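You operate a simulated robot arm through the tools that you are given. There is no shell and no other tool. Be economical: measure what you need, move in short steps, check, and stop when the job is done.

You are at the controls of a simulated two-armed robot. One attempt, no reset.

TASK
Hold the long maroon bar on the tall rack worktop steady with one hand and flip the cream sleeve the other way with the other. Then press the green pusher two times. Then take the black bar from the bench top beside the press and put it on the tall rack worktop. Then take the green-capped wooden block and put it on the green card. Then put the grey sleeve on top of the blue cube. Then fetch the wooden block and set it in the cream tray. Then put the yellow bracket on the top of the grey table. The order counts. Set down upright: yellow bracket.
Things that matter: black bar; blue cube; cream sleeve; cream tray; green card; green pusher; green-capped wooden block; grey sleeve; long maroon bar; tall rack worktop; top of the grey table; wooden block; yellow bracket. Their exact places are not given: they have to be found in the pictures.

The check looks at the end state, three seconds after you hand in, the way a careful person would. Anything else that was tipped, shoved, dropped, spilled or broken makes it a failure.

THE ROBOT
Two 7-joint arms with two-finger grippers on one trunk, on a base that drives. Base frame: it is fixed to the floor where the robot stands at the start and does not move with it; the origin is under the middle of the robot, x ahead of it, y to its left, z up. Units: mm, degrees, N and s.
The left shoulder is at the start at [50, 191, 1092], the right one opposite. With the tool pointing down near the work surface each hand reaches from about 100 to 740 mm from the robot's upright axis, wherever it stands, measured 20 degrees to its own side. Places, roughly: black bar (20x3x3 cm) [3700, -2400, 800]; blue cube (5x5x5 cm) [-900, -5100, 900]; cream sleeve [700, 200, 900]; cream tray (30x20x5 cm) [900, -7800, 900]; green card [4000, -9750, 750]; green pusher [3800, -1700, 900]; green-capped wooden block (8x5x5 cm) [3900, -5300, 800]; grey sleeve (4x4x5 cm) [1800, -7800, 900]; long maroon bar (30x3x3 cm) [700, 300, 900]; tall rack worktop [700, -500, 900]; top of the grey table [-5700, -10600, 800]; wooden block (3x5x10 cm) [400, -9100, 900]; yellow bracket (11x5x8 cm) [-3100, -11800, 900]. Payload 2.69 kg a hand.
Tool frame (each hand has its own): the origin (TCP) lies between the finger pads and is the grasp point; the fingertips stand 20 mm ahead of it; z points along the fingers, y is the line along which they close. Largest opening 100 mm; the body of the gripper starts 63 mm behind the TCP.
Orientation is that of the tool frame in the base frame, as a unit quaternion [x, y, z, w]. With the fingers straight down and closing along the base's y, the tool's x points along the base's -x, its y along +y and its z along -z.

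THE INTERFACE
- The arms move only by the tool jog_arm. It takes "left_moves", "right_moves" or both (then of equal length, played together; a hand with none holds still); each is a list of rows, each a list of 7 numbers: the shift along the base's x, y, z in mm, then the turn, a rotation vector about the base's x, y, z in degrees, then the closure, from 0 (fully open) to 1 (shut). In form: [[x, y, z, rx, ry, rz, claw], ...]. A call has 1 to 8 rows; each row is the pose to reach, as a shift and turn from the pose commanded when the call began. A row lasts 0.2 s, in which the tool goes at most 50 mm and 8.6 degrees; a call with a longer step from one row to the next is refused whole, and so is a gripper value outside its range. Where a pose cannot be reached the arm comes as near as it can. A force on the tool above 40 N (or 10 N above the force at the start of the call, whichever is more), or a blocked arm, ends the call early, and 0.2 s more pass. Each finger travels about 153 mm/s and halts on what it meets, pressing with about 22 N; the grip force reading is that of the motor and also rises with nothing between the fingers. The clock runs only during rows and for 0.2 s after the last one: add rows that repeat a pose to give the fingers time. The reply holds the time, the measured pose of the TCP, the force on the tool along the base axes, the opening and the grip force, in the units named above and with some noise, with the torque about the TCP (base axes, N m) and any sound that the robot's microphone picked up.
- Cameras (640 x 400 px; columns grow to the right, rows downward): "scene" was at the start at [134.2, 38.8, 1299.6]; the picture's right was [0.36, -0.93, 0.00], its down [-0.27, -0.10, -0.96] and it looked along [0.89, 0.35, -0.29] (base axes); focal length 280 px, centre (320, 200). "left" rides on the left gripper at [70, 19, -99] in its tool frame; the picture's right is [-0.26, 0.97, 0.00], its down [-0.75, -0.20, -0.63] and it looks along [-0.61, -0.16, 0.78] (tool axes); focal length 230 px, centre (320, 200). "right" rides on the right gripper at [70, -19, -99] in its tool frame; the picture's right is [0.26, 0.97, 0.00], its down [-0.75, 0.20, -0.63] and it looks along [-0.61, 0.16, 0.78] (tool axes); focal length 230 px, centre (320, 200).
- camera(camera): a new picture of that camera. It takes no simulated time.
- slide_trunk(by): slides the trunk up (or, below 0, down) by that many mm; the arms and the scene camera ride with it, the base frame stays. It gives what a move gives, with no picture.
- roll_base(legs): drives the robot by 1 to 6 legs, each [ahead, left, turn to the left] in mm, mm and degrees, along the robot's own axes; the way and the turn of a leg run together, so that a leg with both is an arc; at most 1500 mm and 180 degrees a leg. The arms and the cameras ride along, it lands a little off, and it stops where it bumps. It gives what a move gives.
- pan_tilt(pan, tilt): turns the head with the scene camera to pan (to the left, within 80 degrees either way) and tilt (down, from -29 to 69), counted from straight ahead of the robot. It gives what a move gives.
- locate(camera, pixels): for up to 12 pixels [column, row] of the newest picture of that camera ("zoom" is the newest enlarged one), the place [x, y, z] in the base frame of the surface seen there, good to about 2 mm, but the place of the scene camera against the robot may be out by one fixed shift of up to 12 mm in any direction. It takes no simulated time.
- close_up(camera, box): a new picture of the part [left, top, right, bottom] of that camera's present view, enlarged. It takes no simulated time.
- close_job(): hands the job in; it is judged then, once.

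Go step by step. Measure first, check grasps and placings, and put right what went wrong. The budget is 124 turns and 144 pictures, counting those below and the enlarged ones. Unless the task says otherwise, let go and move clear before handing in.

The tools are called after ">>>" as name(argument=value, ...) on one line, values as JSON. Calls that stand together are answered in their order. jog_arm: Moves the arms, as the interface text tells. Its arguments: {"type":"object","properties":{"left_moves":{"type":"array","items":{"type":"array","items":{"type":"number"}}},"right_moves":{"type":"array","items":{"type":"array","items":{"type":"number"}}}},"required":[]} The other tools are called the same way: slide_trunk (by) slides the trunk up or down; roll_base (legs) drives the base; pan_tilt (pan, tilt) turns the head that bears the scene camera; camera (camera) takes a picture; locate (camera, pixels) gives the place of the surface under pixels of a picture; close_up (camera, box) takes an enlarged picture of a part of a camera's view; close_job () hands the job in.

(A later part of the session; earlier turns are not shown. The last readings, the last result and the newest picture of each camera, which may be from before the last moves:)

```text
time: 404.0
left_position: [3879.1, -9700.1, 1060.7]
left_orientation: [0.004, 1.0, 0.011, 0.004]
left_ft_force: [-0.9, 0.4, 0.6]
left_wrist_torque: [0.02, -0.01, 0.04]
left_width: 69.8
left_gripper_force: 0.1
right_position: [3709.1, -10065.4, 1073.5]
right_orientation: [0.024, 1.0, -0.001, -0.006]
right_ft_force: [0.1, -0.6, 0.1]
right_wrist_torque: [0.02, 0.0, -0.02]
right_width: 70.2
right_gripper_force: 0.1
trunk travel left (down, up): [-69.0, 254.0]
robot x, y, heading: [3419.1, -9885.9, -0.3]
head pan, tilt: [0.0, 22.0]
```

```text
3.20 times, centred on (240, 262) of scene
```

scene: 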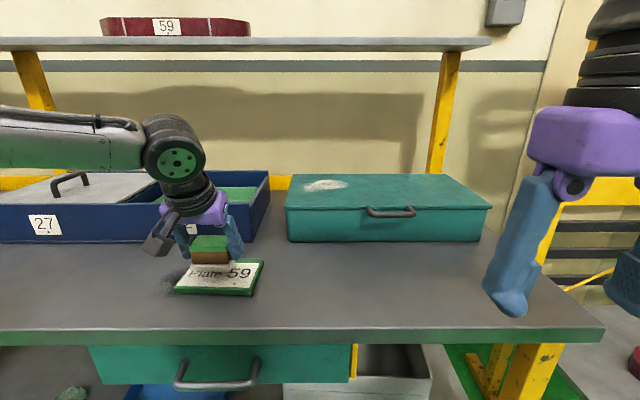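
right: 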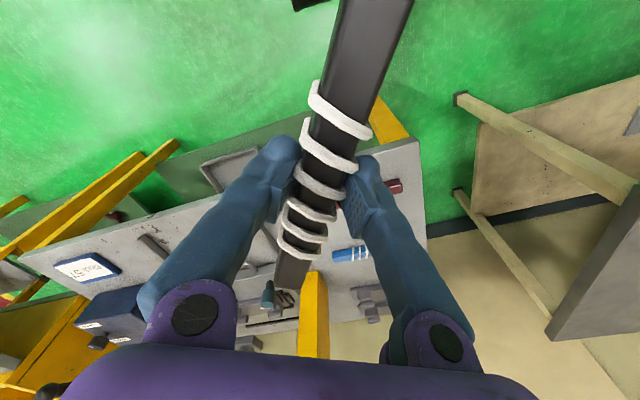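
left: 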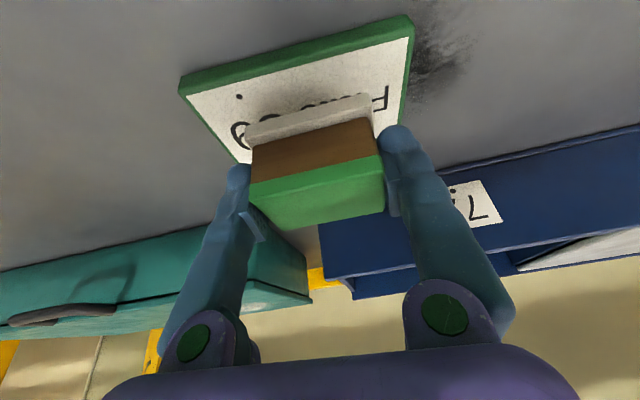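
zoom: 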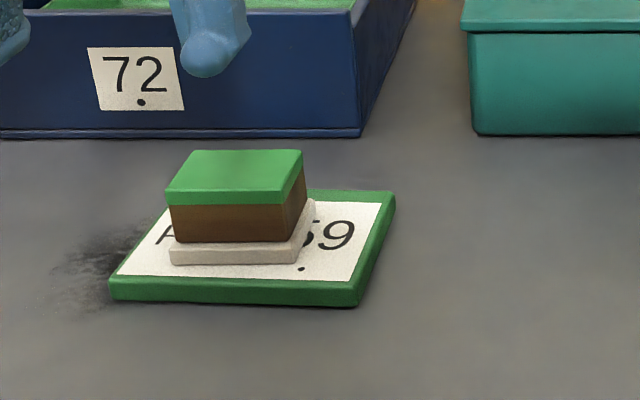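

The capped block sits squarely on the card. Next is the grey sleeve near (1800,−7800): I'll tuck the hand, drive back to the corridor and face the green table.

>>> jog_arm(left_moves=[[-45, 10, 10, 0, 0, 0, 0.3], [-90, 20, 20, 0, 0, 0, 0.3], [-130, 30, 30, 0, 0, 0, 0.3]])

>>> roll_base(legs=[[-850, 0, 0], [0, 0, 90], [1000, 0, 0], [1020, 0, 0], [0, 0, 90]])

>>> pan_tilt(pan=0, tilt=28)

>>> camera(camera="scene")

```text
time: 404.8
left_position: [3747.2, -9670.6, 1093.6]
left_orientation: [0.003, 1.0, 0.012, 0.005]
left_ft_force: [0.5, -0.5, -0.1]
left_wrist_torque: [-0.01, -0.01, 0.02]
left_width: 70.0
left_gripper_force: 0.0
right_position: [3708.4, -10066.5, 1072.8]
right_orientation: [0.024, 1.0, 0.001, -0.006]
right_ft_force: [-0.1, 0.4, -0.2]
right_wrist_torque: [0.01, -0.04, -0.01]
right_width: 69.8
right_gripper_force: 0.0
trunk travel left (down, up): [-69.0, 254.0]
robot x, y, heading: [3414.2, -9885.9, -0.3]
head pan, tilt: [0.0, 22.0]
```

```text
time: 426.5
left_position: [2221.6, -8117.5, 1094.5]
left_orientation: [1.0, 0.029, -0.004, 0.012]
left_ft_force: [0.6, 0.3, -0.6]
left_wrist_torque: [0.01, 0.02, -0.02]
left_width: 70.2
left_gripper_force: 0.0
right_position: [2233.8, -7721.5, 1073.4]
right_orientation: [1.0, 0.008, 0.007, 0.0]
right_ft_force: [-0.2, 0.2, 0.6]
right_wrist_torque: [0.03, 0.01, 0.0]
right_width: 69.9
right_gripper_force: 0.1
trunk travel left (down, up): [-69.0, 254.0]
robot x, y, heading: [2538.5, -7884.3, -176.5]
head pan, tilt: [0.0, 22.0]
```

```text
time: 427.2
left_position: [2221.3, -8116.5, 1093.8]
left_orientation: [1.0, 0.029, -0.005, 0.011]
left_ft_force: [-0.1, 0.0, 0.5]
left_wrist_torque: [0.0, 0.0, 0.01]
left_width: 70.1
left_gripper_force: 0.0
right_position: [2233.9, -7720.1, 1073.4]
right_orientation: [1.0, 0.008, 0.006, 0.0]
right_ft_force: [-0.2, -0.4, 0.7]
right_wrist_torque: [0.04, 0.0, -0.02]
right_width: 69.9
right_gripper_force: 0.1
trunk travel left (down, up): [-69.0, 254.0]
robot x, y, heading: [2534.8, -7879.7, -176.8]
head pan, tilt: [0.0, 28.0]
```

```text
40 pictures are left
```

scene: 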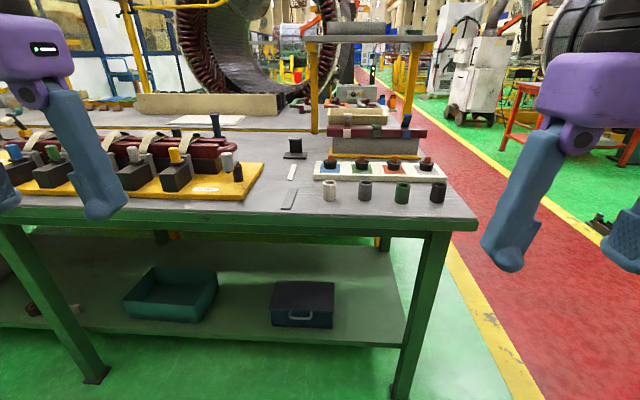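

Four sleeves stand at the table edge: cream (330,190), grey (365,190), green (402,193), black (437,190). I'll zoom and locate.

>>> close_up(camera="scene", box=[290, 140, 470, 240])

>>> locate(camera="scene", pixels=[[365, 182], [365, 192], [359, 190], [371, 190], [330, 182], [402, 185], [437, 182], [365, 205], [365, 168], [385, 218]])

```text
3.56 times, centred on (380, 190) of scene
```

zoom: 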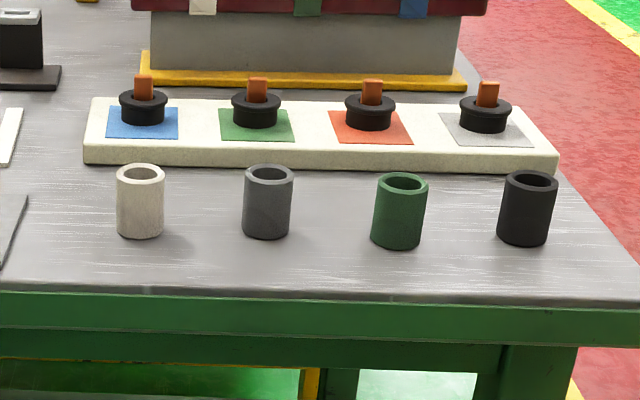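

```text
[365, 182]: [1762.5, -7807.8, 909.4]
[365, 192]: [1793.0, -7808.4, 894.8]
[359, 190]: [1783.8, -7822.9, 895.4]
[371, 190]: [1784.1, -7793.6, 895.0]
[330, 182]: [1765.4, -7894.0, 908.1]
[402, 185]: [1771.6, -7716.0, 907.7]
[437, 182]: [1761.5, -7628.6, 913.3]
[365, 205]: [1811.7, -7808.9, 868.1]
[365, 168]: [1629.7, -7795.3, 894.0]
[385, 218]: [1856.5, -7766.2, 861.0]
```

The grey sleeve stands at ≈(1770,−7808), top ≈907, with ~90 mm to its neighbours. I'll align the base so the right hand can take it.

>>> roll_base(legs=[[200, 90, -3.2]])

>>> jog_arm(right_moves=[[-40, 0, -10, 0, 0, 0, 0.3], [-80, 0, -20, 0, 0, 0, 0.3], [-110, 0, -30, 0, 0, 0, 0.3]])

>>> camera(camera="right")

```text
time: 428.9
left_position: [2011.4, -8197.8, 1094.1]
left_orientation: [1.0, 0.004, -0.005, 0.012]
left_ft_force: [0.6, -0.8, -0.2]
left_wrist_torque: [0.03, 0.02, 0.03]
left_width: 70.1
left_gripper_force: 0.1
right_position: [2044.6, -7802.9, 1073.6]
right_orientation: [1.0, -0.016, 0.006, 0.0]
right_ft_force: [-0.3, -1.2, -0.3]
right_wrist_torque: [0.02, 0.02, 0.03]
right_width: 70.2
right_gripper_force: 0.0
trunk travel left (down, up): [-69.0, 254.0]
robot x, y, heading: [2341.7, -7978.8, -179.5]
head pan, tilt: [0.0, 28.0]
```

```text
time: 429.7
left_position: [2011.0, -8197.7, 1093.1]
left_orientation: [1.0, 0.003, -0.004, 0.011]
left_ft_force: [0.5, -0.2, 1.0]
left_wrist_torque: [0.04, -0.01, 0.02]
left_width: 70.2
left_gripper_force: 0.2
right_position: [1933.3, -7806.3, 1043.3]
right_orientation: [1.0, -0.017, 0.007, 0.0]
right_ft_force: [-0.3, -0.4, -0.3]
right_wrist_torque: [-0.03, 0.01, -0.02]
right_width: 69.8
right_gripper_force: 0.0
trunk travel left (down, up): [-69.0, 254.0]
robot x, y, heading: [2335.6, -7979.9, -179.5]
head pan, tilt: [0.0, 28.0]
```

```text
38 pictures are left
```

right: 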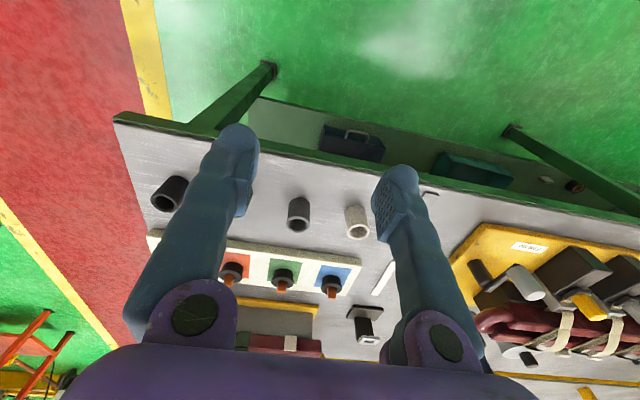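

Grey sleeve is at (298,215) here. I'll locate its rim.

>>> locate(camera="right", pixels=[[289, 224], [309, 224], [298, 216], [298, 233], [298, 205], [290, 200], [320, 200], [348, 230]])

>>> close_up(camera="right", box=[240, 170, 400, 270])

```text
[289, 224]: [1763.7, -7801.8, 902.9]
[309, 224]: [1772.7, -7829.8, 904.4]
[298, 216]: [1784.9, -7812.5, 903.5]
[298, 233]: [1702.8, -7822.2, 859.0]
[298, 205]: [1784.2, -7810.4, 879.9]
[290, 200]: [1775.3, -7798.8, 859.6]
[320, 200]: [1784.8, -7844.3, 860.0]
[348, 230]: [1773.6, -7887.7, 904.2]
```

```text
4.00 times, centred on (320, 220) of right
```

zoom: 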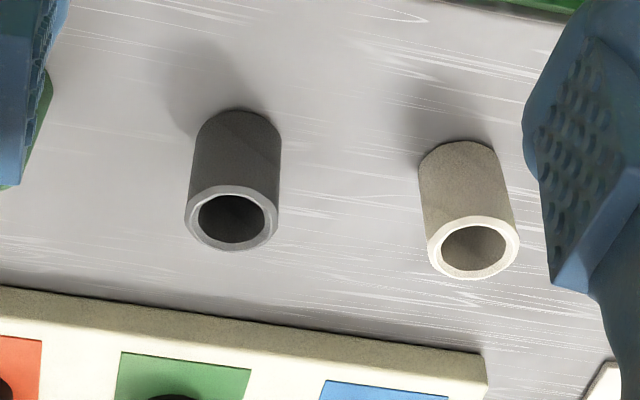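

Sleeve centre ≈(1767,−7814.5), top 904, table 860. I'll move over it and descend to TCP z≈884, open 70.

>>> jog_arm(right_moves=[[-40, -2, -10, 0, 0, 0, 0.3], [-80, -4, -20, 0, 0, 0, 0.3], [-120, -6, -30, 0, 0, 0, 0.3], [-166, -8, -45, 0, 0, 0, 0.3], [-166, -8, -80, 0, 0, 0, 0.3], [-166, -8, -115, 0, 0, 0, 0.3], [-166, -8, -142, 0, 0, 0, 0.3], [-166, -8, -158, 0, 0, 0, 0.3]])

>>> camera(camera="right")

```text
time: 431.5
left_position: [2011.5, -8197.1, 1094.0]
left_orientation: [1.0, 0.003, -0.004, 0.012]
left_ft_force: [0.4, -0.1, -0.1]
left_wrist_torque: [0.0, 0.0, 0.0]
left_width: 69.8
left_gripper_force: 0.1
right_position: [1769.5, -7811.9, 886.7]
right_orientation: [1.0, -0.017, 0.006, 0.0]
right_ft_force: [0.0, -1.2, -0.4]
right_wrist_torque: [0.01, -0.05, -0.01]
right_width: 69.9
right_gripper_force: 0.0
trunk travel left (down, up): [-69.0, 254.0]
robot x, y, heading: [2337.1, -7979.8, -179.6]
head pan, tilt: [0.0, 28.0]
```

```text
36 pictures are left
```

right: 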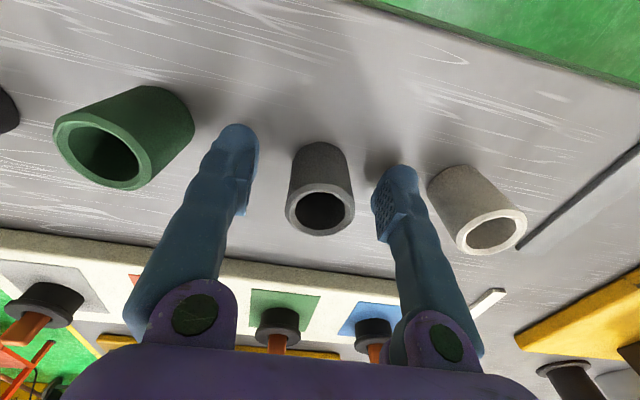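

The fingers straddle the grey sleeve. I'll close and lift.

>>> jog_arm(right_moves=[[0, 0, 0, 0, 0, 0, 0.6], [0, 0, 0, 0, 0, 0, 1], [0, 0, 0, 0, 0, 0, 1], [0, 0, 30, 0, 0, 0, 1], [0, 0, 70, 0, 0, 0, 1], [40, 0, 100, 0, 0, 0, 1], [85, 0, 120, 0, 0, 0, 1], [130, 0, 140, 0, 0, 0, 1]])

>>> jog_arm(right_moves=[[45, 0, 15, 0, 0, 0, 1], [90, 0, 30, 0, 0, 0, 1], [130, 0, 45, 0, 0, 0, 1]])

>>> roll_base(legs=[[-400, 0, 0], [0, 0, -90], [1480, 0, 0], [0, 0, 89.5]])

>>> camera(camera="right")

```text
time: 433.3
left_position: [2012.7, -8198.8, 1095.3]
left_orientation: [1.0, 0.002, -0.003, 0.011]
left_ft_force: [-0.1, -0.4, -1.0]
left_wrist_torque: [-0.03, 0.02, 0.0]
left_width: 70.2
left_gripper_force: 0.0
right_position: [1899.5, -7811.4, 1024.9]
right_orientation: [1.0, -0.018, 0.006, 0.0]
right_ft_force: [0.4, -0.2, 0.2]
right_wrist_torque: [0.0, 0.01, -0.01]
right_width: 31.8
right_gripper_force: 21.9
trunk travel left (down, up): [-69.0, 254.0]
robot x, y, heading: [2339.7, -7976.8, -179.3]
head pan, tilt: [0.0, 28.0]
```

```text
time: 434.1
left_position: [2012.1, -8196.9, 1094.5]
left_orientation: [1.0, 0.003, -0.004, 0.012]
left_ft_force: [-0.6, 0.6, -0.9]
left_wrist_torque: [-0.01, 0.01, -0.01]
left_width: 70.1
left_gripper_force: 0.1
right_position: [2029.6, -7810.5, 1070.6]
right_orientation: [1.0, -0.017, 0.006, 0.0]
right_ft_force: [0.6, 0.4, -0.2]
right_wrist_torque: [-0.02, 0.01, -0.01]
right_width: 31.7
right_gripper_force: 22.0
trunk travel left (down, up): [-69.0, 254.0]
robot x, y, heading: [2338.6, -7977.3, -179.3]
head pan, tilt: [0.0, 28.0]
```

```text
time: 451.2
left_position: [2466.7, -6753.2, 1094.2]
left_orientation: [1.0, -0.01, -0.005, 0.011]
left_ft_force: [-0.2, 0.0, 0.8]
left_wrist_torque: [-0.01, 0.0, 0.01]
left_width: 70.1
left_gripper_force: 0.1
right_position: [2494.7, -6366.7, 1070.7]
right_orientation: [1.0, -0.031, 0.007, 0.0]
right_ft_force: [1.5, 0.6, 0.1]
right_wrist_torque: [0.02, 0.01, 0.0]
right_width: 31.9
right_gripper_force: 21.9
trunk travel left (down, up): [-69.0, 254.0]
robot x, y, heading: [2799.8, -6543.4, 179.1]
head pan, tilt: [0.0, 28.0]
```

```text
35 pictures are left
```

right: 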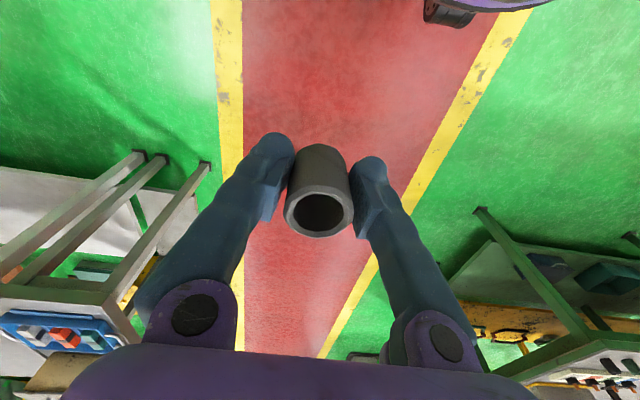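

The sleeve is held (32 mm). I'll drive along the walkway to the aisle and sidestep to the red table with the blue cube.

>>> roll_base(legs=[[1490, 0, 0.5], [1490, 0, 0.4], [80, -1200, 0]])

>>> camera(camera="scene")

```text
time: 476.1
left_position: [-600.0, -5511.5, 1092.8]
left_orientation: [1.0, -0.007, -0.004, 0.011]
left_ft_force: [-0.1, 0.6, -0.4]
left_wrist_torque: [-0.01, 0.01, 0.0]
left_width: 70.0
left_gripper_force: 0.0
right_position: [-573.2, -5125.2, 1070.3]
right_orientation: [1.0, -0.028, 0.006, 0.001]
right_ft_force: [0.6, -0.1, -0.6]
right_wrist_torque: [0.05, -0.01, 0.0]
right_width: 31.5
right_gripper_force: 21.9
trunk travel left (down, up): [-69.0, 254.0]
robot x, y, heading: [-265.7, -5299.3, 179.3]
head pan, tilt: [0.0, 28.0]
```

```text
34 pictures are left
```

scene: 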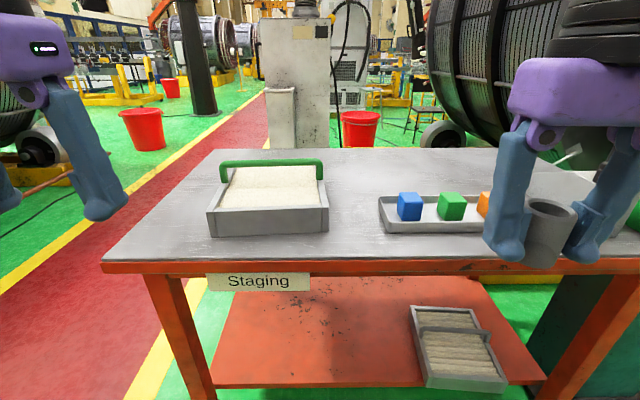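

The blue cube is at (410,205), in a shallow tray beside the green one. I'll locate it.

>>> locate(camera="scene", pixels=[[410, 196], [410, 210], [398, 205], [422, 208], [450, 196], [410, 230], [405, 240], [485, 205]])

>>> close_up(camera="scene", box=[360, 170, 520, 270])

```text
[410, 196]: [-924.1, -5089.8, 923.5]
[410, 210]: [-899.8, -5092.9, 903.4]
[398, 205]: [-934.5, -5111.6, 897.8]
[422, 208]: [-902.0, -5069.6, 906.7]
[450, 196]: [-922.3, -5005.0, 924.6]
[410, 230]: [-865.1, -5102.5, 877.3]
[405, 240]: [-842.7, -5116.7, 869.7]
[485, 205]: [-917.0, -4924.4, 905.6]
```

```text
4.00 times, centred on (440, 220) of scene
```

zoom: 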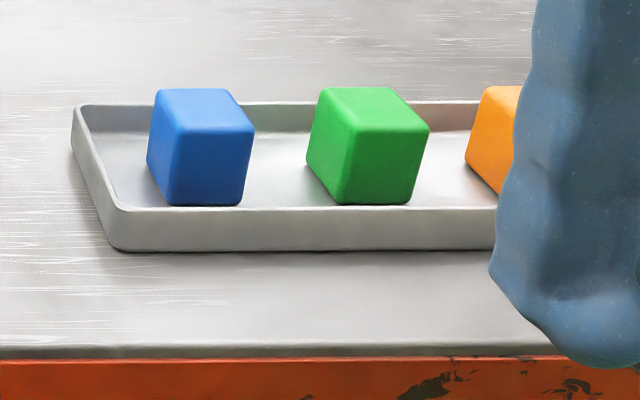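

Blue cube top centre ≈(−920,−5090), z≈916. I'll bring the sleeve nearer and refine with the right camera.

>>> jog_arm(right_moves=[[-45, 6, -5, 0, 0, 0, 1], [-90, 12, -10, 0, 0, 0, 1], [-135, 18, -15, 0, 0, 0, 1], [-180, 24, -20, 0, 0, 0, 1], [-220, 32, -30, 0, 0, 0, 1]])

>>> camera(camera="right")

```text
time: 477.3
left_position: [-599.9, -5511.4, 1093.8]
left_orientation: [1.0, -0.007, -0.005, 0.011]
left_ft_force: [0.1, 0.2, -0.1]
left_wrist_torque: [0.01, -0.01, 0.01]
left_width: 69.9
left_gripper_force: 0.0
right_position: [-791.0, -5091.3, 1044.8]
right_orientation: [1.0, -0.028, 0.006, 0.0]
right_ft_force: [0.4, -0.3, 0.0]
right_wrist_torque: [0.01, -0.03, -0.02]
right_width: 31.7
right_gripper_force: 21.5
trunk travel left (down, up): [-69.0, 254.0]
robot x, y, heading: [-271.2, -5297.7, 179.5]
head pan, tilt: [0.0, 28.0]
```

```text
32 pictures are left
```

right: 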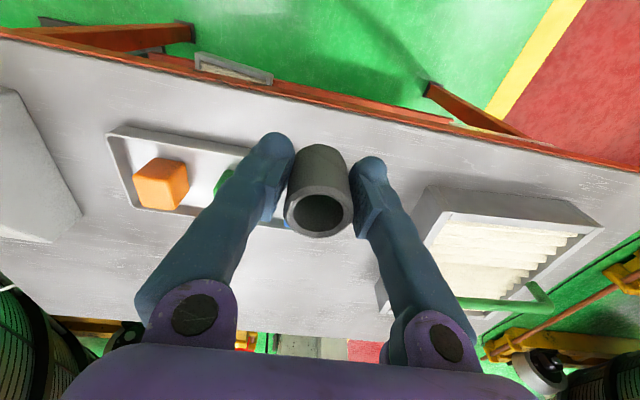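

The sleeve hides the cube here. I'll move above it with a 40 mm gap and compare sleeve and cube in the scene view, where the camera shift cancels.

>>> jog_arm(right_moves=[[-43, 0, -20, 0, 0, 0, 1], [-86, 0, -40, 0, 0, 0, 1], [-129, 0, -60, 0, 0, 0, 1]])

>>> close_up(camera="scene", box=[340, 120, 500, 230])

>>> locate(camera="zoom", pixels=[[280, 345], [240, 345], [320, 345], [250, 395], [300, 395], [280, 250], [240, 250], [320, 250]])

```text
time: 478.1
left_position: [-600.3, -5511.7, 1094.0]
left_orientation: [1.0, -0.007, -0.004, 0.011]
left_ft_force: [-0.4, 0.3, -0.1]
left_wrist_torque: [0.02, 0.0, 0.02]
left_width: 69.9
left_gripper_force: 0.1
right_position: [-925.3, -5095.4, 981.7]
right_orientation: [1.0, -0.028, 0.007, -0.001]
right_ft_force: [0.1, 0.2, -0.1]
right_wrist_torque: [0.0, -0.03, 0.02]
right_width: 31.7
right_gripper_force: 22.0
trunk travel left (down, up): [-69.0, 254.0]
robot x, y, heading: [-266.9, -5300.0, 179.3]
head pan, tilt: [0.0, 28.0]
```

```text
3.64 times, centred on (420, 175) of scene
```

zoom: 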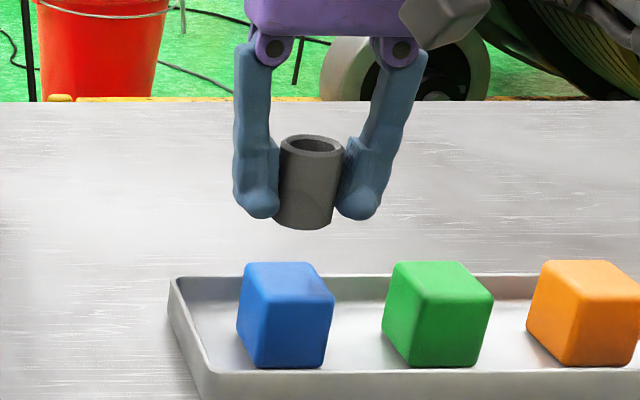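

```text
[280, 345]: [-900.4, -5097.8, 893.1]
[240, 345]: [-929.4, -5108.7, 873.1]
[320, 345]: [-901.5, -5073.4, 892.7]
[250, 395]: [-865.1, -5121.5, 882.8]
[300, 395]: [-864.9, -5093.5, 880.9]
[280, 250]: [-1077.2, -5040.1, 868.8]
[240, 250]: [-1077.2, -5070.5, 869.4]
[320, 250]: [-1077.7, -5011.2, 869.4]
```

>>> locate(camera="zoom", pixels=[[308, 190], [308, 210], [284, 190], [338, 190], [262, 335], [328, 335], [290, 298], [290, 268], [250, 275], [320, 285], [311, 155]])

```text
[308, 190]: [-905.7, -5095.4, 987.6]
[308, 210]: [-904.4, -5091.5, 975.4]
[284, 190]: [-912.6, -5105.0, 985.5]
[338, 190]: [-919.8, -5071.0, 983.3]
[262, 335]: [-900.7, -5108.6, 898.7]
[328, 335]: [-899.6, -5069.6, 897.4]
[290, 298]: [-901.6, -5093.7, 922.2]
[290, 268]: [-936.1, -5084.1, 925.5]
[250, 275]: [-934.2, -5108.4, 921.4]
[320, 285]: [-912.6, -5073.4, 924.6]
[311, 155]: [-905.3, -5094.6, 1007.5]
```

In the same view the sleeve axis (−922,−5091) and the cube centre (−924,−5089) agree within ~2 mm. I'll nudge and lower to contact.

>>> jog_arm(right_moves=[[-2, 2, -12, 0, 0, 0, 1], [-2, 2, -24, 0, 0, 0, 1], [-2, 2, -32, 0, 0, 0, 1]])

>>> jog_arm(right_moves=[[0, 0, -1, 0, 0, 0, 1], [0, 0, -2, 0, 0, 0, 1], [0, 0, -3, 0, 0, 0, 1], [0, 0, -4, 0, 0, 0, 1]])

>>> close_up(camera="scene", box=[340, 120, 500, 230])

```text
time: 478.9
left_position: [-600.6, -5511.7, 1093.7]
left_orientation: [1.0, -0.008, -0.005, 0.012]
left_ft_force: [-0.1, 0.3, -0.3]
left_wrist_torque: [0.01, 0.03, 0.0]
left_width: 69.9
left_gripper_force: 0.0
right_position: [-924.4, -5092.0, 949.0]
right_orientation: [1.0, -0.027, 0.005, 0.001]
right_ft_force: [0.4, -0.2, -0.1]
right_wrist_torque: [0.02, 0.0, 0.01]
right_width: 31.7
right_gripper_force: 22.0
trunk travel left (down, up): [-69.0, 254.0]
robot x, y, heading: [-269.1, -5296.2, 179.6]
head pan, tilt: [0.0, 28.0]
```

```text
time: 479.9
left_position: [-599.2, -5511.7, 1093.7]
left_orientation: [1.0, -0.007, -0.005, 0.012]
left_ft_force: [0.3, 0.7, 0.3]
left_wrist_torque: [-0.02, 0.01, 0.01]
left_width: 70.2
left_gripper_force: 0.1
right_position: [-923.8, -5091.0, 945.4]
right_orientation: [1.0, -0.028, 0.006, 0.001]
right_ft_force: [0.9, -0.4, -1.2]
right_wrist_torque: [0.02, 0.0, 0.01]
right_width: 31.6
right_gripper_force: 22.0
trunk travel left (down, up): [-69.0, 254.0]
robot x, y, heading: [-268.7, -5295.9, 179.2]
head pan, tilt: [0.0, 28.0]
```

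```text
3.64 times, centred on (420, 175) of scene
```

zoom: 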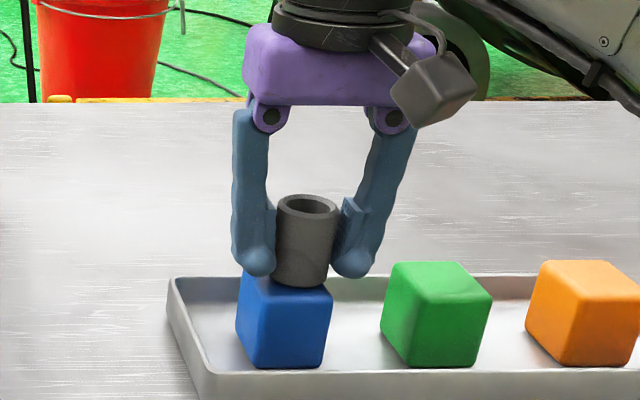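

The sleeve looks a bit to the right of the cube's centre, so I'll locate both again before releasing.

>>> locate(camera="zoom", pixels=[[304, 280], [304, 250], [280, 260], [330, 250], [262, 335], [328, 335], [305, 200], [246, 290], [304, 292], [322, 290]])

```text
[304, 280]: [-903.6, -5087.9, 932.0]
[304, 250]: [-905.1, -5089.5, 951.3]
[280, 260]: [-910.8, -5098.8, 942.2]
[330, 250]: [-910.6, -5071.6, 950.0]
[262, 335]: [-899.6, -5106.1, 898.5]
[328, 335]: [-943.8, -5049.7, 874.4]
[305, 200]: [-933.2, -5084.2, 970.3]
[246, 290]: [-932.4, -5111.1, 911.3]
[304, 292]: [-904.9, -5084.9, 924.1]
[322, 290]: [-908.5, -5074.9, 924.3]
```

Sleeve centre reads (−920,−5085) against cube (−925,−5089). I'll shift by (−4,−4) and lower to contact.

>>> jog_arm(right_moves=[[-4, -4, 1, 0, 0, 0, 1], [-4, -4, -1, 0, 0, 0, 1], [-4, -4, -2, 0, 0, 0, 1], [-4, -4, -3, 0, 0, 0, 1]])

```text
time: 480.9
left_position: [-598.8, -5513.0, 1093.2]
left_orientation: [1.0, -0.007, -0.004, 0.011]
left_ft_force: [-0.2, 0.3, 0.6]
left_wrist_torque: [0.03, -0.01, -0.03]
left_width: 69.9
left_gripper_force: 0.1
right_position: [-929.2, -5093.8, 942.3]
right_orientation: [1.0, -0.028, 0.007, 0.0]
right_ft_force: [-0.7, 0.3, 1.7]
right_wrist_torque: [0.05, 0.04, 0.01]
right_width: 31.7
right_gripper_force: 22.1
trunk travel left (down, up): [-69.0, 254.0]
robot x, y, heading: [-265.2, -5295.4, 179.4]
head pan, tilt: [0.0, 28.0]
```

>>> jog_arm(right_moves=[[0, 0, -1, 0, 0, 0, 1], [0, 0, -2, 0, 0, 0, 1], [0, 0, -2, 0, 0, 0, 1]])

```text
time: 481.7
left_position: [-598.6, -5511.0, 1094.2]
left_orientation: [1.0, -0.007, -0.005, 0.011]
left_ft_force: [-1.1, 0.0, 0.6]
left_wrist_torque: [0.02, 0.0, 0.01]
left_width: 70.0
left_gripper_force: 0.1
right_position: [-929.8, -5094.8, 942.0]
right_orientation: [1.0, -0.028, 0.004, 0.0]
right_ft_force: [-3.0, 2.6, 14.6]
right_wrist_torque: [0.11, 0.06, -0.03]
right_width: 32.0
right_gripper_force: 22.2
trunk travel left (down, up): [-69.0, 254.0]
robot x, y, heading: [-267.3, -5293.7, 179.3]
head pan, tilt: [0.0, 28.0]
```

Contact (14.6 N). I'll ease off 1 mm, open gently and rise.

>>> jog_arm(right_moves=[[0, 0, 1.5, 0, 0, 0, 1], [0, 0, 1.5, 0, 0, 0, 0.6], [0, 0, 1.5, 0, 0, 0, 0.4], [0, 0, 1.5, 0, 0, 0, 0.4], [0, 0, 40, 0, 0, 0, 0.4], [0, 0, 85, 0, 0, 0, 0.4], [40, 0, 110, 0, 0, 0, 0.4], [85, 0, 120, 0, 0, 0, 0.4]])

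>>> close_up(camera="scene", box=[340, 120, 500, 230])

```text
time: 483.5
left_position: [-600.3, -5511.4, 1093.5]
left_orientation: [1.0, -0.007, -0.005, 0.012]
left_ft_force: [0.0, -0.3, 0.0]
left_wrist_torque: [-0.02, -0.02, 0.01]
left_width: 69.8
left_gripper_force: 0.1
right_position: [-907.1, -5088.4, 1063.6]
right_orientation: [1.0, -0.028, 0.007, 0.0]
right_ft_force: [-1.0, -0.9, -0.2]
right_wrist_torque: [-0.03, -0.04, 0.0]
right_width: 59.8
right_gripper_force: 0.2
right hand out of reach, approached as far as the arm can: row 6, 7, 8
trunk travel left (down, up): [-69.0, 254.0]
robot x, y, heading: [-268.6, -5297.8, 179.3]
head pan, tilt: [0.0, 28.0]
```

```text
3.64 times, centred on (420, 175) of scene
```

zoom: 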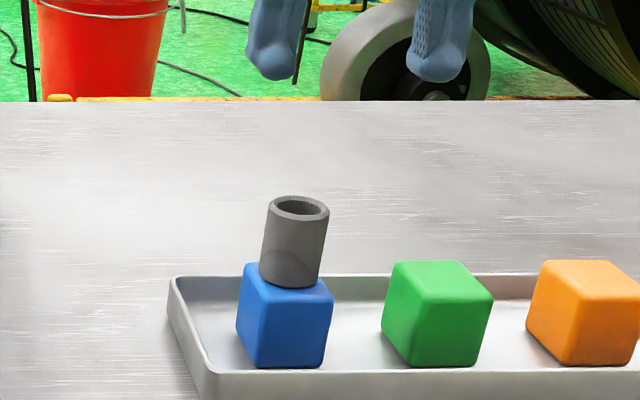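

The sleeve stands on the blue cube. Next is the wooden block near (400,−9100): I'll tuck the hand, drive south along the aisle and look.

>>> jog_arm(right_moves=[[45, 0, 5, 0, 0, 0, 0.3], [90, 0, 10, 0, 0, 0, 0.3], [135, 0, 15, 0, 0, 0, 0.3], [180, -10, 15, 0, 0, 0, 0.3], [225, -20, 15, 0, 0, 0, 0.3], [270, -30, 15, 0, 0, 0, 0.3], [310, -30, 15, 0, 0, 0, 0.3]])

>>> roll_base(legs=[[0, 0, 90.7], [1480, 50, 0], [700, 0, 0]])

>>> pan_tilt(pan=12, tilt=14)

>>> camera(camera="scene")

```text
time: 485.1
left_position: [-598.8, -5514.8, 1093.2]
left_orientation: [1.0, -0.006, -0.004, 0.009]
left_ft_force: [0.2, -0.9, 0.0]
left_wrist_torque: [0.07, -0.01, 0.02]
left_width: 69.8
left_gripper_force: 0.2
right_position: [-888.4, -5167.5, 1082.3]
right_orientation: [1.0, -0.023, 0.004, 0.0]
right_ft_force: [0.6, -1.5, -0.6]
right_wrist_torque: [0.06, 0.02, 0.01]
right_width: 70.1
right_gripper_force: 0.0
right hand out of reach, approached as far as the arm can: row 1, 2, 3, 4, 5, 6, 7
trunk travel left (down, up): [-69.0, 254.0]
robot x, y, heading: [-268.2, -5301.3, 179.2]
head pan, tilt: [0.0, 28.0]
```

```text
time: 499.9
left_position: [-9.7, -7835.5, 1094.3]
left_orientation: [0.709, 0.705, 0.006, 0.011]
left_ft_force: [-0.1, -0.3, 1.1]
left_wrist_torque: [0.02, -0.03, 0.02]
left_width: 70.0
left_gripper_force: 0.1
right_position: [-356.3, -8127.7, 1080.8]
right_orientation: [0.721, 0.693, 0.004, -0.002]
right_ft_force: [0.2, -0.8, 0.4]
right_wrist_torque: [0.01, 0.01, 0.01]
right_width: 70.3
right_gripper_force: 0.1
trunk travel left (down, up): [-69.0, 254.0]
robot x, y, heading: [-222.9, -7508.5, -90.1]
head pan, tilt: [0.0, 28.0]
```

```text
time: 500.6
left_position: [-11.4, -7836.1, 1093.5]
left_orientation: [0.709, 0.705, 0.005, 0.011]
left_ft_force: [0.1, 0.8, -0.7]
left_wrist_torque: [-0.03, -0.02, 0.0]
left_width: 70.1
left_gripper_force: 0.1
right_position: [-356.6, -8128.4, 1081.1]
right_orientation: [0.72, 0.694, 0.004, -0.003]
right_ft_force: [0.4, -0.3, -0.5]
right_wrist_torque: [0.0, 0.04, 0.05]
right_width: 69.9
right_gripper_force: 0.1
trunk travel left (down, up): [-69.0, 254.0]
robot x, y, heading: [-227.6, -7504.1, -90.2]
head pan, tilt: [12.0, 14.0]
```

```text
28 pictures are left
```

scene: 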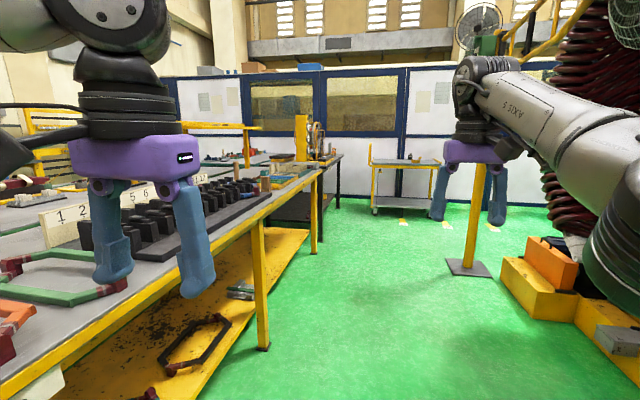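

The right arm stayed extended (a stuck posture). I'll pull it in first, and check the table edge and the brown piece at (265,183).

>>> jog_arm(right_moves=[[0, 20, 30, 0, 0, 0, 0.3], [0, 50, 50, 0, 0, 0, 0.3], [0, 90, 60, 0, 0, 0, 0.3], [0, 130, 60, 0, 0, 0, 0.3], [0, 170, 60, 0, 0, 0, 0.3], [-20, 210, 60, 0, 0, 0, 0.3], [-40, 250, 60, 0, 0, 0, 0.3]])

>>> locate(camera="scene", pixels=[[260, 345], [265, 183], [265, 172], [285, 185], [318, 175], [322, 245], [465, 268], [100, 335], [245, 185]])

>>> close_up(camera="scene", box=[190, 110, 350, 210])

```text
time: 502.2
left_position: [-10.4, -7835.3, 1094.4]
left_orientation: [0.709, 0.705, 0.005, 0.012]
left_ft_force: [-0.4, -0.2, -0.3]
left_wrist_torque: [-0.02, 0.0, -0.01]
left_width: 70.4
left_gripper_force: 0.0
right_position: [-397.9, -7877.3, 1143.1]
right_orientation: [0.721, 0.693, 0.003, -0.001]
right_ft_force: [0.2, 1.0, -0.4]
right_wrist_torque: [0.03, -0.01, 0.03]
right_width: 70.0
right_gripper_force: 0.0
trunk travel left (down, up): [-69.0, 254.0]
robot x, y, heading: [-223.0, -7502.4, -90.1]
head pan, tilt: [12.0, 14.0]
```

```text
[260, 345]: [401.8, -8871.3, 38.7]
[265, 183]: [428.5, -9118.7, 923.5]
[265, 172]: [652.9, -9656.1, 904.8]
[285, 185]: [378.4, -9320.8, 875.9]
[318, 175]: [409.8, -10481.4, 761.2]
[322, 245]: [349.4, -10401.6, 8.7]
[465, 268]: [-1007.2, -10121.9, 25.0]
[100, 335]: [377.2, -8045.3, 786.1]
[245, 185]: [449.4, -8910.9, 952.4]
```

```text
4.00 times, centred on (270, 160) of scene
```

zoom: 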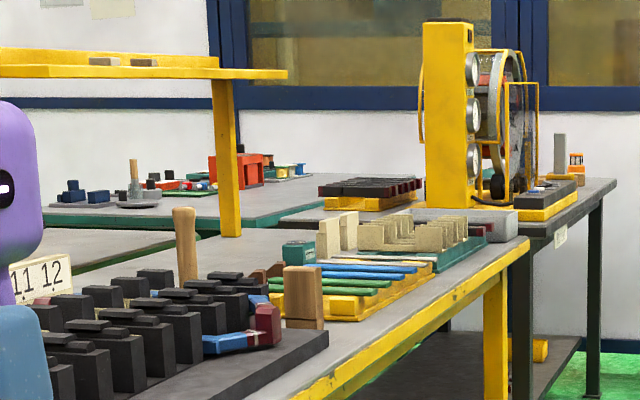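

The wooden block stands upright at (428,−9119), table edge x≈377. I'll drive beside it and face the table.

>>> roll_base(legs=[[1450, 60, 0], [0, 0, 90]])

>>> pan_tilt(pan=-8, tilt=35)

>>> camera(camera="scene")

```text
time: 513.4
left_position: [172.7, -8700.6, 1094.0]
left_orientation: [-0.06, 0.998, 0.011, 0.003]
left_ft_force: [0.5, 0.6, -0.5]
left_wrist_torque: [0.02, -0.03, 0.0]
left_width: 69.8
left_gripper_force: 0.1
right_position: [262.1, -9079.1, 1143.2]
right_orientation: [-0.043, 0.999, 0.0, -0.004]
right_ft_force: [-0.1, -1.2, -0.2]
right_wrist_torque: [-0.02, 0.0, -0.03]
right_width: 70.0
right_gripper_force: 0.0
trunk travel left (down, up): [-69.0, 254.0]
robot x, y, heading: [-130.1, -8954.4, 6.8]
head pan, tilt: [12.0, 14.0]
```

```text
time: 514.2
left_position: [171.9, -8700.5, 1094.2]
left_orientation: [-0.059, 0.998, 0.012, 0.004]
left_ft_force: [0.2, -0.4, 0.1]
left_wrist_torque: [-0.01, -0.02, -0.04]
left_width: 69.9
left_gripper_force: 0.1
right_position: [262.4, -9078.4, 1143.5]
right_orientation: [-0.042, 0.999, 0.0, -0.004]
right_ft_force: [0.0, 0.3, -0.3]
right_wrist_torque: [0.03, -0.04, 0.0]
right_width: 70.0
right_gripper_force: 0.1
trunk travel left (down, up): [-69.0, 254.0]
robot x, y, heading: [-125.0, -8956.9, 6.9]
head pan, tilt: [-8.0, 35.0]
```

```text
26 pictures are left
```

scene: 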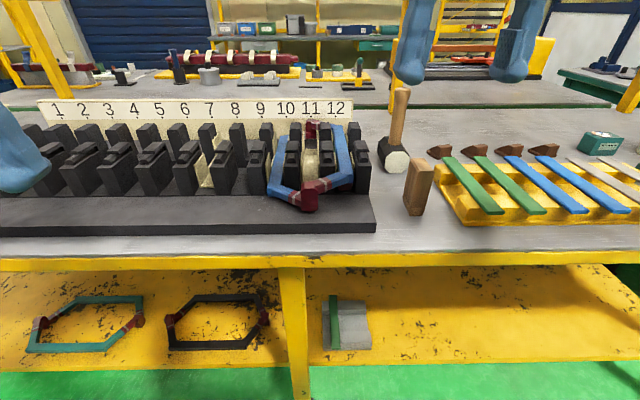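

The wooden block stands at (418,187) between the black board and the file rack, with a mallet behind. I'll locate all these.

>>> locate(camera="scene", pixels=[[421, 163], [418, 185], [407, 190], [428, 190], [412, 213], [425, 208], [375, 215], [440, 190], [462, 220], [393, 160], [400, 120], [413, 205]])

>>> close_up(camera="scene", box=[350, 80, 510, 240])

```text
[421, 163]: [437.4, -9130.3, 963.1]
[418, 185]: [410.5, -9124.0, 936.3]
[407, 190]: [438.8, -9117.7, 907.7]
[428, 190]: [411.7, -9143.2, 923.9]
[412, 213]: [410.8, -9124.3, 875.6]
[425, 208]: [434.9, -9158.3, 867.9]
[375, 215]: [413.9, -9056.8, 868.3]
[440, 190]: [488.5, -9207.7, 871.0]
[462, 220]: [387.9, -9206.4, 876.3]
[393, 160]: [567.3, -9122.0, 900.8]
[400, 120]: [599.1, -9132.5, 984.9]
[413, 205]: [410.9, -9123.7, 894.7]
```

```text
2.50 times, centred on (430, 160) of scene
```

zoom: 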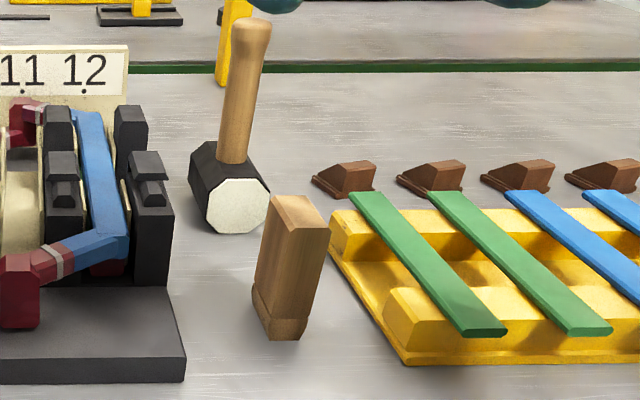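

Block ≈(430,−9131), 30 mm across y, 50 along x, top ≈956, with free space either side. I'll move the right hand above it and check.

>>> jog_arm(right_moves=[[28, -9, -24, 0, 0, 0, 0.3], [56, -18, -48, 0, 0, 0, 0.3], [84, -27, -72, 0, 0, 0, 0.3], [112, -36, -90, 0, 0, 0, 0.3], [140, -45, -105, 0, 0, 0, 0.3], [168, -53, -120, 0, 0, 0, 0.3], [168, -53, -135, 0, 0, 0, 0.3]])

>>> camera(camera="right")

```text
time: 515.9
left_position: [172.6, -8700.4, 1093.0]
left_orientation: [-0.059, 0.998, 0.011, 0.003]
left_ft_force: [0.2, -0.6, 0.6]
left_wrist_torque: [0.04, -0.02, 0.0]
left_width: 70.1
left_gripper_force: 0.1
right_position: [429.3, -9133.1, 1008.7]
right_orientation: [-0.043, 0.999, 0.0, -0.004]
right_ft_force: [-0.6, 0.4, -0.2]
right_wrist_torque: [-0.01, 0.03, 0.03]
right_width: 70.1
right_gripper_force: 0.1
trunk travel left (down, up): [-69.0, 254.0]
robot x, y, heading: [-126.7, -8954.7, 6.9]
head pan, tilt: [-8.0, 35.0]
```

```text
24 pictures are left
```

right: 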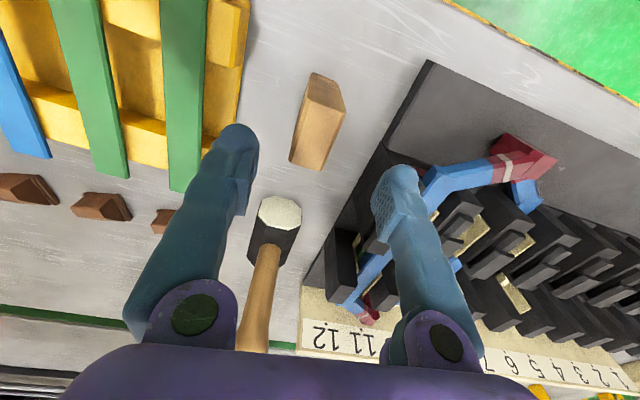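

>>> locate(camera="right", pixels=[[291, 158], [322, 168], [310, 120], [318, 75], [342, 105], [335, 135], [370, 285], [428, 190], [340, 270], [275, 210], [352, 205]])

```text
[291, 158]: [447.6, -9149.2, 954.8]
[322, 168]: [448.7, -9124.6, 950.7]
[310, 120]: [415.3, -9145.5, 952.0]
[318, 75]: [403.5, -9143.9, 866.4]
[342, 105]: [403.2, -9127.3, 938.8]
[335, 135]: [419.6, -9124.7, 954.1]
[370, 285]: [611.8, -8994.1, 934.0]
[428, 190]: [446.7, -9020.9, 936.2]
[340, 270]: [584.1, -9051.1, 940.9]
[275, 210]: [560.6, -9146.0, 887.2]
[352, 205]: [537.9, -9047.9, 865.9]
```

Block top centre is (428,−9136), z 953, and fixtures are beyond y −9050. I'll descend to z≈918, close and lift.

>>> jog_arm(right_moves=[[-1, -3, -25, 0, 0, 0, 0.3], [-1, -3, -50, 0, 0, 0, 0.3], [-1, -3, -75, 0, 0, 0, 0.3], [-1, -3, -91, 0, 0, 0, 0.3], [-1, -3, -91, 0, 0, 0, 0.6], [-1, -3, -91, 0, 0, 0, 1], [-1, -3, -91, 0, 0, 0, 1], [-1, -3, -91, 0, 0, 0, 1]])

>>> jog_arm(right_moves=[[0, 0, 30, 0, 0, 0, 1], [0, 0, 70, 0, 0, 0, 1], [0, 0, 115, 0, 0, 0, 1], [-40, 0, 140, 0, 0, 0, 1], [-85, 0, 160, 0, 0, 0, 1], [-130, 0, 175, 0, 0, 0, 1], [-165, 20, 185, 0, 0, 0, 1]])

>>> camera(camera="right")

```text
time: 517.6
left_position: [172.5, -8701.0, 1092.6]
left_orientation: [-0.06, 0.998, 0.012, 0.004]
left_ft_force: [-1.2, 0.5, 0.4]
left_wrist_torque: [0.01, -0.01, 0.02]
left_width: 70.4
left_gripper_force: 0.0
right_position: [429.4, -9135.0, 916.8]
right_orientation: [-0.043, 0.999, 0.001, -0.004]
right_ft_force: [-0.8, 0.2, 0.5]
right_wrist_torque: [0.04, -0.03, 0.01]
right_width: 26.9
right_gripper_force: 22.6
trunk travel left (down, up): [-69.0, 254.0]
robot x, y, heading: [-127.3, -8958.8, 7.0]
head pan, tilt: [-8.0, 35.0]
```

```text
time: 519.2
left_position: [171.8, -8700.3, 1092.9]
left_orientation: [-0.059, 0.998, 0.012, 0.004]
left_ft_force: [0.9, 0.1, 0.1]
left_wrist_torque: [0.03, -0.01, 0.02]
left_width: 69.9
left_gripper_force: 0.0
right_position: [263.3, -9118.1, 1098.5]
right_orientation: [-0.042, 0.999, 0.001, -0.004]
right_ft_force: [-0.4, -0.7, -0.1]
right_wrist_torque: [-0.01, -0.02, 0.02]
right_width: 26.8
right_gripper_force: 21.7
trunk travel left (down, up): [-69.0, 254.0]
robot x, y, heading: [-124.2, -8955.3, 6.9]
head pan, tilt: [-8.0, 35.0]
```

```text
23 pictures are left
```

right: 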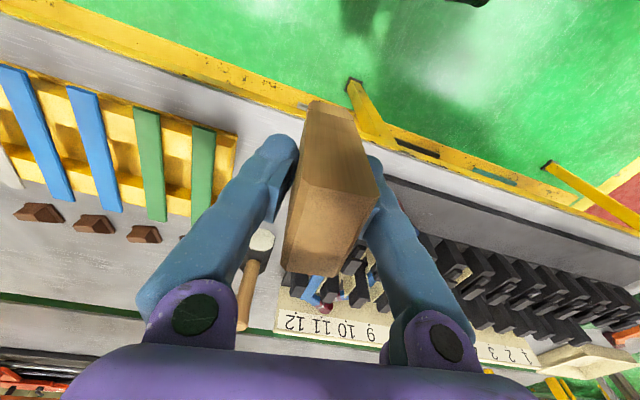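

Block held (27 mm). I'll drive round to the north end of the table for the cream tray.

>>> roll_base(legs=[[-80, 0, 83], [1050, 40, 0], [1050, 0, 0], [0, 0, -90], [1170, 0, 0], [0, 0, -90]])

>>> pan_tilt(pan=-5, tilt=32)

>>> camera(camera="scene")

```text
time: 546.4
left_position: [1192.5, -7267.6, 1093.3]
left_orientation: [0.716, 0.698, 0.006, 0.011]
left_ft_force: [0.2, -0.2, 0.0]
left_wrist_torque: [-0.02, 0.0, -0.02]
left_width: 69.8
left_gripper_force: 0.1
right_position: [766.0, -7298.6, 1097.4]
right_orientation: [0.728, 0.686, 0.004, -0.002]
right_ft_force: [0.7, -0.1, -1.0]
right_wrist_torque: [0.03, -0.03, 0.0]
right_width: 26.8
right_gripper_force: 22.2
trunk travel left (down, up): [-69.0, 254.0]
robot x, y, heading: [985.8, -6935.2, -91.3]
head pan, tilt: [-8.0, 35.0]
```

```text
time: 547.0
left_position: [1192.4, -7269.9, 1094.6]
left_orientation: [0.715, 0.699, 0.005, 0.011]
left_ft_force: [0.1, -0.6, -0.8]
left_wrist_torque: [0.01, 0.01, -0.02]
left_width: 70.1
left_gripper_force: 0.1
right_position: [765.1, -7300.0, 1098.3]
right_orientation: [0.728, 0.686, 0.003, -0.003]
right_ft_force: [-0.2, -0.2, -0.6]
right_wrist_torque: [0.0, 0.02, 0.03]
right_width: 26.9
right_gripper_force: 22.6
trunk travel left (down, up): [-69.0, 254.0]
robot x, y, heading: [981.3, -6936.8, -91.3]
head pan, tilt: [-5.0, 32.0]
```

```text
22 pictures are left
```

scene: 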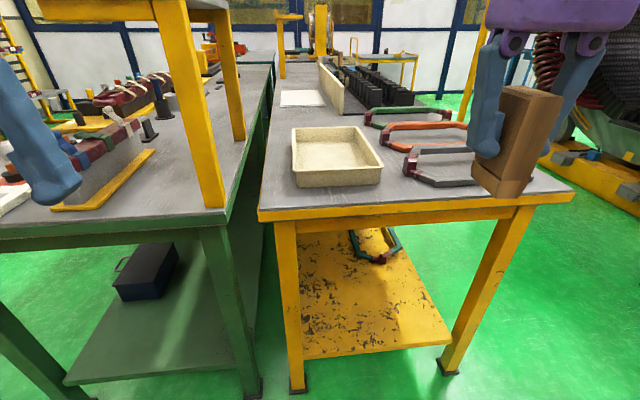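

The cream tray is at (335,155), near the table's north end. I'll measure it and the edge.

>>> locate(camera="scene", pixels=[[330, 160], [335, 150], [296, 173], [381, 168], [293, 130], [358, 127], [330, 172], [335, 206], [262, 210], [405, 170], [320, 185]])

```text
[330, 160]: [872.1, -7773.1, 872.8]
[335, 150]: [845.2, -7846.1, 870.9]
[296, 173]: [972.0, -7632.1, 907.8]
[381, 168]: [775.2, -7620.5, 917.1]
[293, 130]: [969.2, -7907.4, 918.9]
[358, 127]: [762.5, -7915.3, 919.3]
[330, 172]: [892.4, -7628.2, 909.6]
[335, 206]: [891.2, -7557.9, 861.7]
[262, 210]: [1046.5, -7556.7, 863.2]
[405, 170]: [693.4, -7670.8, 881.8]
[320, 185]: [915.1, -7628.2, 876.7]
```

Tray interior is x 773–962, y −7635…−7905, floor ≈866. I'll move up to the edge and carry the block over (870,−7745).

>>> roll_base(legs=[[255, 45, 1.3]])

>>> jog_arm(right_moves=[[14, -40, -10, 0, 0, 0, 1], [28, -80, -20, 0, 0, 0, 1], [42, -120, -35, 0, 0, 0, 1], [55, -160, -55, 0, 0, 0, 1], [55, -185, -80, 0, 0, 0, 1], [55, -195, -115, 0, 0, 0, 1]])

>>> camera(camera="scene")

```text
time: 548.8
left_position: [1243.5, -7516.3, 1093.5]
left_orientation: [0.706, 0.708, 0.006, 0.011]
left_ft_force: [0.4, -0.8, -0.2]
left_wrist_torque: [-0.01, 0.03, 0.01]
left_width: 70.3
left_gripper_force: 0.1
right_position: [816.4, -7558.2, 1098.0]
right_orientation: [0.718, 0.696, 0.004, -0.002]
right_ft_force: [0.1, -0.4, -0.5]
right_wrist_torque: [0.0, 0.0, -0.01]
right_width: 26.7
right_gripper_force: 22.0
trunk travel left (down, up): [-69.0, 254.0]
robot x, y, heading: [1025.7, -7188.9, -89.5]
head pan, tilt: [-5.0, 32.0]
```

```text
time: 550.2
left_position: [1242.7, -7515.2, 1093.3]
left_orientation: [0.706, 0.708, 0.005, 0.01]
left_ft_force: [0.2, 0.0, -0.3]
left_wrist_torque: [0.01, 0.01, 0.0]
left_width: 70.0
left_gripper_force: 0.0
right_position: [869.7, -7751.2, 980.9]
right_orientation: [0.718, 0.696, 0.004, -0.003]
right_ft_force: [-0.5, -0.1, -0.4]
right_wrist_torque: [0.0, -0.01, 0.02]
right_width: 26.9
right_gripper_force: 22.3
trunk travel left (down, up): [-69.0, 254.0]
robot x, y, heading: [1024.9, -7189.6, -89.7]
head pan, tilt: [-5.0, 32.0]
```

```text
21 pictures are left
```

scene: 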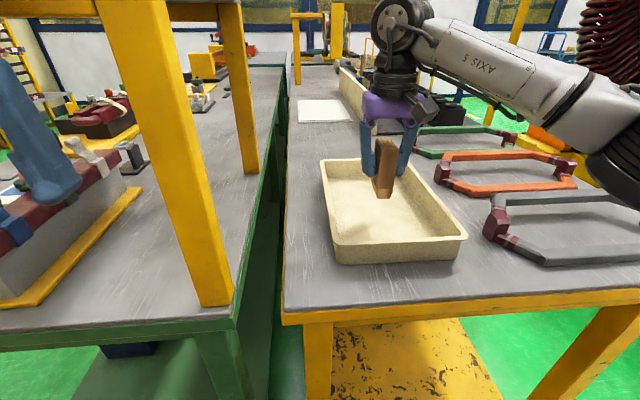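

The block is over the tray's middle. I'll lower to near the floor, then finely to contact.

>>> jog_arm(right_moves=[[0, 0, -20, 0, 0, 0, 1], [0, 0, -40, 0, 0, 0, 1], [0, 0, -55, 0, 0, 0, 1]])

>>> jog_arm(right_moves=[[0, 0, -2, 0, 0, 0, 1], [0, 0, -4, 0, 0, 0, 1], [0, 0, -6, 0, 0, 0, 1], [0, 0, -8, 0, 0, 0, 1], [0, 0, -9.5, 0, 0, 0, 1]])

```text
time: 551.0
left_position: [1243.0, -7515.3, 1093.6]
left_orientation: [0.706, 0.708, 0.006, 0.012]
left_ft_force: [0.1, 0.8, 0.6]
left_wrist_torque: [-0.02, 0.01, -0.01]
left_width: 70.1
left_gripper_force: 0.1
right_position: [869.9, -7751.1, 926.6]
right_orientation: [0.718, 0.696, 0.004, -0.002]
right_ft_force: [0.6, -0.3, -1.0]
right_wrist_torque: [0.01, -0.03, -0.04]
right_width: 26.8
right_gripper_force: 21.8
trunk travel left (down, up): [-69.0, 254.0]
robot x, y, heading: [1019.7, -7185.1, -89.8]
head pan, tilt: [-5.0, 32.0]
```

```text
time: 552.2
left_position: [1242.6, -7516.8, 1093.5]
left_orientation: [0.706, 0.708, 0.004, 0.012]
left_ft_force: [-0.4, -0.3, 1.0]
left_wrist_torque: [-0.01, 0.0, 0.01]
left_width: 70.0
left_gripper_force: 0.0
right_position: [871.1, -7752.8, 920.1]
right_orientation: [0.718, 0.696, 0.003, -0.001]
right_ft_force: [0.0, 1.1, 3.2]
right_wrist_torque: [0.12, 0.06, -0.01]
right_width: 27.1
right_gripper_force: 21.3
trunk travel left (down, up): [-69.0, 254.0]
robot x, y, heading: [1021.9, -7185.1, -89.7]
head pan, tilt: [-5.0, 32.0]
```

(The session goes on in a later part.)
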